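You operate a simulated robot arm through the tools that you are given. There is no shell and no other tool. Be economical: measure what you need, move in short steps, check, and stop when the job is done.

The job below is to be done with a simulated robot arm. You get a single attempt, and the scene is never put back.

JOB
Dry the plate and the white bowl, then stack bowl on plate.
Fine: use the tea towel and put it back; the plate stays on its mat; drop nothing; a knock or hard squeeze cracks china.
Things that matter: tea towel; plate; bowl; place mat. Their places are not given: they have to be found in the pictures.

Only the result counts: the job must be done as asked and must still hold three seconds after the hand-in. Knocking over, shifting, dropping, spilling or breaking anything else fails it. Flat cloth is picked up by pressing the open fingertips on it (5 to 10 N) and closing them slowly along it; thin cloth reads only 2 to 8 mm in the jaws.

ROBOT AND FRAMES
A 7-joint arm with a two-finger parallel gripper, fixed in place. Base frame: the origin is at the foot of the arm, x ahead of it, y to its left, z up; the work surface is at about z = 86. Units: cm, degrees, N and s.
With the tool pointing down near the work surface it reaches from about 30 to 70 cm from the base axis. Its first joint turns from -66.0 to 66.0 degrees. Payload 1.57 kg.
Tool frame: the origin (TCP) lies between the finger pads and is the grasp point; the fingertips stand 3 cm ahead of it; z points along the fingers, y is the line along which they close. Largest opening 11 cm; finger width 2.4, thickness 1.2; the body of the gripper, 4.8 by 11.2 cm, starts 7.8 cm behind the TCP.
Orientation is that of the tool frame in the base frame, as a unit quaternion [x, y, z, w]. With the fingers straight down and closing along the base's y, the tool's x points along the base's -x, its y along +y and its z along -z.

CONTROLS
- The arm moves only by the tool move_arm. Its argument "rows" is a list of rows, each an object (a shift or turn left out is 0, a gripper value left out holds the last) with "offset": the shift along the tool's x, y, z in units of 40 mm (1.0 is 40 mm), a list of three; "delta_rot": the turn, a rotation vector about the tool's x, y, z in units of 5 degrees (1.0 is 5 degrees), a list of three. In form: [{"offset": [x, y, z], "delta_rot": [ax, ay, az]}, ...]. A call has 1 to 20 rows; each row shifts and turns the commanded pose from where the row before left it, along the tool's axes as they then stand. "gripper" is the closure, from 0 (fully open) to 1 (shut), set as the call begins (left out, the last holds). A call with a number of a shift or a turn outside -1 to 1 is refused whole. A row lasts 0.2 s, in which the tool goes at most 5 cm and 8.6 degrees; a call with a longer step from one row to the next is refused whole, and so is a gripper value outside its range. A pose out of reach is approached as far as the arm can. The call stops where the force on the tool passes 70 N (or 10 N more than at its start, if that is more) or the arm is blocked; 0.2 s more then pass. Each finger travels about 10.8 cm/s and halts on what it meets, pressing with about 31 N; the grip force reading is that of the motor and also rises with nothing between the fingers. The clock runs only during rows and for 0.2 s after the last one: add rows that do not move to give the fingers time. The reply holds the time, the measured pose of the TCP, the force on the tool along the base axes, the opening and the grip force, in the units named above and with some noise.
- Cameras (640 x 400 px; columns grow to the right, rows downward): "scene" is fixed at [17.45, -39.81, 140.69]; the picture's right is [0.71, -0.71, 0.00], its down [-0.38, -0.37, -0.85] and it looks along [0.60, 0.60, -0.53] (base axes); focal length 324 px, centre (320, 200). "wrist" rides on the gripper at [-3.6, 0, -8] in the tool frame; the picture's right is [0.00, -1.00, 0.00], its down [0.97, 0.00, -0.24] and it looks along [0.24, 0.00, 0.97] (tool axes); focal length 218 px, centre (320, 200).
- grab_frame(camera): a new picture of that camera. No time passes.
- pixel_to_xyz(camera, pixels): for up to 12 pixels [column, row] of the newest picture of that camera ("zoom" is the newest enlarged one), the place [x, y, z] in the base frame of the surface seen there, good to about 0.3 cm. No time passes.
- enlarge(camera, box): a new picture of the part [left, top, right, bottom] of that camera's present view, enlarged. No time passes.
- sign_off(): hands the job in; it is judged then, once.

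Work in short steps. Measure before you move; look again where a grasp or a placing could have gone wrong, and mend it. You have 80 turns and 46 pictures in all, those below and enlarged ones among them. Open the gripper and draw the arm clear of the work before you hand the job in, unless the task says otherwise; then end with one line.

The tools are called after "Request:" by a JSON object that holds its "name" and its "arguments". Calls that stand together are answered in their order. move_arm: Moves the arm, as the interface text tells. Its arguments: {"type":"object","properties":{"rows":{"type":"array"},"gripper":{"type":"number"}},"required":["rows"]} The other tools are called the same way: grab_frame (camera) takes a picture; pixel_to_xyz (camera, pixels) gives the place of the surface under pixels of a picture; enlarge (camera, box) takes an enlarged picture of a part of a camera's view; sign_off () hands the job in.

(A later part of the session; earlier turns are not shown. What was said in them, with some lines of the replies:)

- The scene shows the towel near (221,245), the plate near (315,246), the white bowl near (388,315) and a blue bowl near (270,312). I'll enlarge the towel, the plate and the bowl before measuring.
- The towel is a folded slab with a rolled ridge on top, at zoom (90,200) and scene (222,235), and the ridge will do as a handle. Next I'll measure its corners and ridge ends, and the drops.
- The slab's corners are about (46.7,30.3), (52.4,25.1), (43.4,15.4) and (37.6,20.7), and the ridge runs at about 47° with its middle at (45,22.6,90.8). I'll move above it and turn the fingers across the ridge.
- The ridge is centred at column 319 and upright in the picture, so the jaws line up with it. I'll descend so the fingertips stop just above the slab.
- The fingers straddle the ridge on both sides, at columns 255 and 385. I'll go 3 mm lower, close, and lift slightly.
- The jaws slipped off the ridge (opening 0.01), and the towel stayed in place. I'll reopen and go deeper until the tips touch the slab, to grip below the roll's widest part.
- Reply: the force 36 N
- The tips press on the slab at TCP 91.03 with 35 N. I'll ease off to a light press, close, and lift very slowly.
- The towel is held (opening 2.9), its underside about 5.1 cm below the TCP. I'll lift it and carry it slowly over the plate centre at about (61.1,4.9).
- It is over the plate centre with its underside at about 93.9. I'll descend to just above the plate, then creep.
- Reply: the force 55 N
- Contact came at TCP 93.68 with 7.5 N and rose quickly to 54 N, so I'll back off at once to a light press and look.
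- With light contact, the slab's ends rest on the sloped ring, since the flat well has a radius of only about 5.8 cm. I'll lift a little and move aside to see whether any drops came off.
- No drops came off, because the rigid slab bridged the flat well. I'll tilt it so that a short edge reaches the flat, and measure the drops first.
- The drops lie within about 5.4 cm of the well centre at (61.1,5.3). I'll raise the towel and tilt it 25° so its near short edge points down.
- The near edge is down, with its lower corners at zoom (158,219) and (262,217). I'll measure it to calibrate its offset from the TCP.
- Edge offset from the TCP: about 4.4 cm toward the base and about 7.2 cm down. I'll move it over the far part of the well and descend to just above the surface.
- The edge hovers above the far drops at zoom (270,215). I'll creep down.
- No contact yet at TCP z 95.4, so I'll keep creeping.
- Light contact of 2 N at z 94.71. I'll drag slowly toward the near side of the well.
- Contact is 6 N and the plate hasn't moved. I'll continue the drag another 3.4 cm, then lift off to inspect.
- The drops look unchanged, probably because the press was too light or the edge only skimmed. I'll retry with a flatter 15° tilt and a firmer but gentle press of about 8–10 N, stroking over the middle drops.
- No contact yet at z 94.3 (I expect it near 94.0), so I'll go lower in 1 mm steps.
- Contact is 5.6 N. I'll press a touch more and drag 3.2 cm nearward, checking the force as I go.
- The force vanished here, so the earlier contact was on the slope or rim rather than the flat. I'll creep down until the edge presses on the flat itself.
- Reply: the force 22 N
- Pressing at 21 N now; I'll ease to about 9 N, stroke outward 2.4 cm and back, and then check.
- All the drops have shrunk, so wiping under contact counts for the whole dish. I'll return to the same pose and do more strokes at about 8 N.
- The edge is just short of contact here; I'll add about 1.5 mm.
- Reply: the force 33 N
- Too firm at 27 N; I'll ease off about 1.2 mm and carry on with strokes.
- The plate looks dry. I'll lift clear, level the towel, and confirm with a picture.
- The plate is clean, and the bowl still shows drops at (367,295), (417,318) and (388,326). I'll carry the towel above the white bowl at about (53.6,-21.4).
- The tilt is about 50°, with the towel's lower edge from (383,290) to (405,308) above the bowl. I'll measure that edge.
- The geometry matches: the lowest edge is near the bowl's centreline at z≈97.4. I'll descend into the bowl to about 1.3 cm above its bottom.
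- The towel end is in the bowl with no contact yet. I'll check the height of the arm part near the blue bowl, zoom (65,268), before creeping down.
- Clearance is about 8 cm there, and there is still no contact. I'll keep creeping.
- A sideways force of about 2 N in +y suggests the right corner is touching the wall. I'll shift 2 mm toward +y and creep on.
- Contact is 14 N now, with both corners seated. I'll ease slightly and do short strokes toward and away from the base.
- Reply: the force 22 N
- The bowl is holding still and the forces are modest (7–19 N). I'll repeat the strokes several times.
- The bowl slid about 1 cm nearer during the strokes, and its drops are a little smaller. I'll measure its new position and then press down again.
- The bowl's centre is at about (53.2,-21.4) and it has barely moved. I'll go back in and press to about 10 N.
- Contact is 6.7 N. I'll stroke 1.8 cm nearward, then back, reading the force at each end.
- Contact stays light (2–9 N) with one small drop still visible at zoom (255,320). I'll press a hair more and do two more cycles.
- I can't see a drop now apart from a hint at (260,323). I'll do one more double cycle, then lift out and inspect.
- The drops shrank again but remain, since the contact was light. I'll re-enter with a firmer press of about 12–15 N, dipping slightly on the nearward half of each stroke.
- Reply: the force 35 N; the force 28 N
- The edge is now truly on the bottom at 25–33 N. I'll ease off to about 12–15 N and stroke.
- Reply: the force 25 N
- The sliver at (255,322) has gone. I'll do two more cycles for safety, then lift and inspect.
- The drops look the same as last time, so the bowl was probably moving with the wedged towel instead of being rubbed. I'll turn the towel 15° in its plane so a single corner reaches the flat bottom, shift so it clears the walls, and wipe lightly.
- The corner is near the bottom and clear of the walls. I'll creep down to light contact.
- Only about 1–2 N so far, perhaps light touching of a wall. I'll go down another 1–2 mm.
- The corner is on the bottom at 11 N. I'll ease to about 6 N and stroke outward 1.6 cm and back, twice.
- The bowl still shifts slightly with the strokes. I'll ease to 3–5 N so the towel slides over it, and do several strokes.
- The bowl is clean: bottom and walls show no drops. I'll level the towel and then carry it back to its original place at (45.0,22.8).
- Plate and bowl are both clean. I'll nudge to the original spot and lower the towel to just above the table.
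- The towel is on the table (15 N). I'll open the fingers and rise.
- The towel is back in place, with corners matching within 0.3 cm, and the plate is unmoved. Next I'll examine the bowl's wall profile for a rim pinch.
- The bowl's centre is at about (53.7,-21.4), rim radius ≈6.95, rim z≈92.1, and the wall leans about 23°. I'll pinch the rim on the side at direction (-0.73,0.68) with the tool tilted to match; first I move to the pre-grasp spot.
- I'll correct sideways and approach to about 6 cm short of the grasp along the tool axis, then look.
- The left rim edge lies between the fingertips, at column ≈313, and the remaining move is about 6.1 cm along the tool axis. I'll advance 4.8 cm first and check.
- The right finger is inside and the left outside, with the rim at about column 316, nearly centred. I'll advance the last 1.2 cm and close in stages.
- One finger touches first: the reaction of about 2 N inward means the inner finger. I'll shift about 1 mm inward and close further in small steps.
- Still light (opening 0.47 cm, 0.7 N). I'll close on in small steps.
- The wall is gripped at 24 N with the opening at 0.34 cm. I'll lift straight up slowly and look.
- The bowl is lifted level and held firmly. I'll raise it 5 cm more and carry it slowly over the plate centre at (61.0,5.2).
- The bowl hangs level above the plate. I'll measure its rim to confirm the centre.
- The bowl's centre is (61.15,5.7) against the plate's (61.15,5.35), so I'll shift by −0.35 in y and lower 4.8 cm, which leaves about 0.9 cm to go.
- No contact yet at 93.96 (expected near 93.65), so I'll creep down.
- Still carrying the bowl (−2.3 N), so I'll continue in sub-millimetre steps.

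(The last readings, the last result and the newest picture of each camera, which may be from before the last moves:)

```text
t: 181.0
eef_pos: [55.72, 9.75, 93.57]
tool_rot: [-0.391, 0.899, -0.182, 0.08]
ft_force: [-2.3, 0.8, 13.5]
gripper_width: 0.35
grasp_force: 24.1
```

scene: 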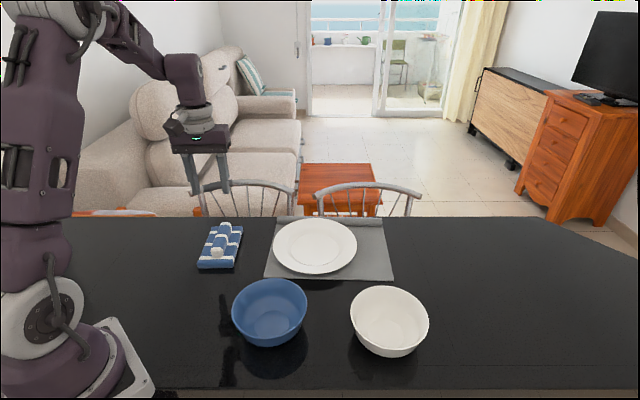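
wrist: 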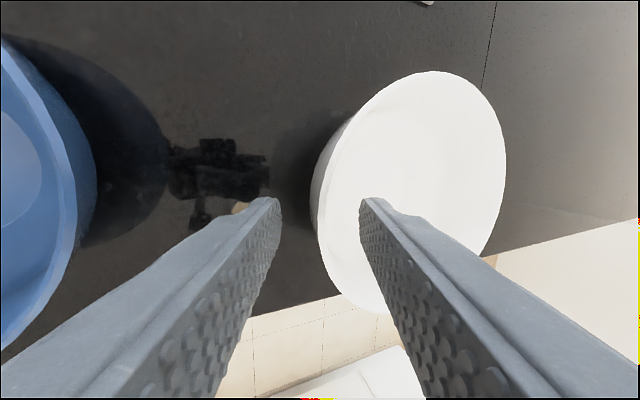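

Seated on the plate at 13 N. I'll ease up slightly and open gradually.

Request:
{"name": "move_arm", "arguments": {"rows": [{"offset": [0, -0.005, -0.012]}, {}]}}

Request:
{"name": "move_arm", "arguments": {"rows": [{}, {}], "gripper": 0.95}}

Request:
{"name": "move_arm", "arguments": {"rows": [{}, {}], "gripper": 0.85}}

Request:
{"name": "move_arm", "arguments": {"rows": [{}, {}], "gripper": 0.7}}

Request:
{"name": "enlarge", "arguments": {"camera": "scene", "box": [240, 150, 420, 290]}}

```text
t: 181.6
eef_pos: [55.74, 9.56, 93.6]
tool_rot: [-0.39, 0.899, -0.182, 0.079]
ft_force: [1.3, 1.0, 7.9]
gripper_width: 0.34
grasp_force: 24.2
```

```text
t: 182.2
eef_pos: [55.8, 9.71, 93.6]
tool_rot: [-0.391, 0.899, -0.182, 0.08]
ft_force: [0.2, -0.6, 1.6]
gripper_width: 0.54
grasp_force: 0.1
```

```text
t: 182.8
eef_pos: [55.8, 9.66, 93.65]
tool_rot: [-0.391, 0.898, -0.183, 0.08]
ft_force: [-0.9, 0.2, 0.5]
gripper_width: 1.63
grasp_force: 0.0
```

```text
t: 183.4
eef_pos: [55.79, 9.74, 93.6]
tool_rot: [-0.391, 0.899, -0.182, 0.079]
ft_force: [-0.1, -0.5, 0.4]
gripper_width: 3.28
grasp_force: 0.1
```

```text
2.86 times, centred on (330, 220) of scene
```

zoom: 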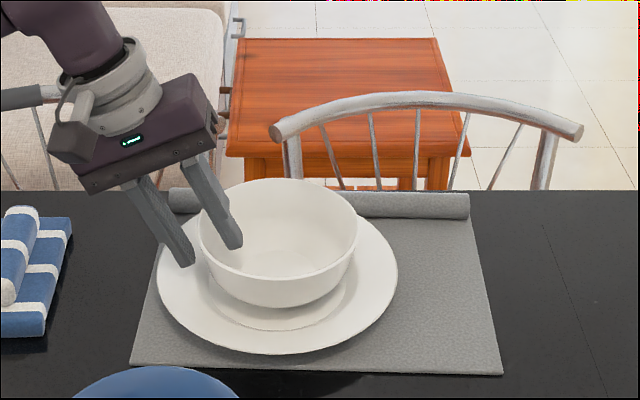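

The bowl sits free and level on the plate. I'll withdraw along the tool axis, level the tool, and take a last look.

Request:
{"name": "move_arm", "arguments": {"rows": [{"offset": [0, 0, -0.15]}, {"offset": [0, 0, -0.35]}, {"offset": [0, 0, -0.6]}, {"offset": [0, 0, -0.8]}, {"offset": [0, 0, -0.8]}, {"offset": [0, 0, -0.8]}, {"delta_rot": [-0.9, 0, 0]}, {"delta_rot": [-0.9, 0, 0]}, {"delta_rot": [-0.9, 0, 0]}, {"delta_rot": [-0.9, 0, 0]}, {"delta_rot": [-0.9, 0, 0]}, {"offset": [0.4, 0, -0.4]}, {"offset": [0.5, 0, -0.4]}, {"offset": [0.5, 0, -0.4]}, {}, {}], "gripper": 0.5}}

Request:
{"name": "grab_frame", "arguments": {"camera": "scene"}}

```text
t: 186.8
eef_pos: [48.02, 9.38, 111.41]
tool_rot: [-0.399, 0.917, -0.003, 0.002]
ft_force: [-0.2, 0.4, 0.7]
gripper_width: 5.53
grasp_force: 0.0
```

```text
2 pictures are left
```

scene: 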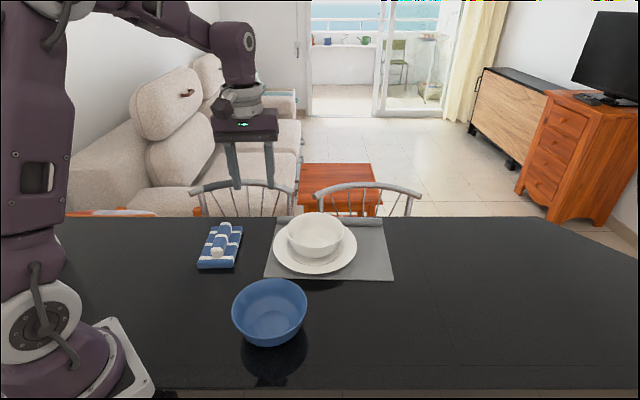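

The picture shows the dry bowl on the dry plate, the plate on its mat, the towel back in its place and the arm clear. I'm opening the gripper fully and handing in.

Request:
{"name": "move_arm", "arguments": {"rows": [{}, {}, {}], "gripper": 0.0}}

Request:
{"name": "sign_off", "arguments": {}}

```text
t: 187.6
eef_pos: [47.85, 9.38, 111.37]
tool_rot: [-0.399, 0.917, -0.004, 0.002]
ft_force: [-0.2, 0.2, 0.1]
gripper_width: 11.02
grasp_force: 0.1
```

```text
The job is handed in.
```

I dried the plate and white bowl with the tea towel, put the towel back in its place, and stacked the bowl on the plate, which stayed on its mat; nothing was dropped and I saw no cracks, though wiping peaked at about 54 N on the plate and 33 N in the bowl.
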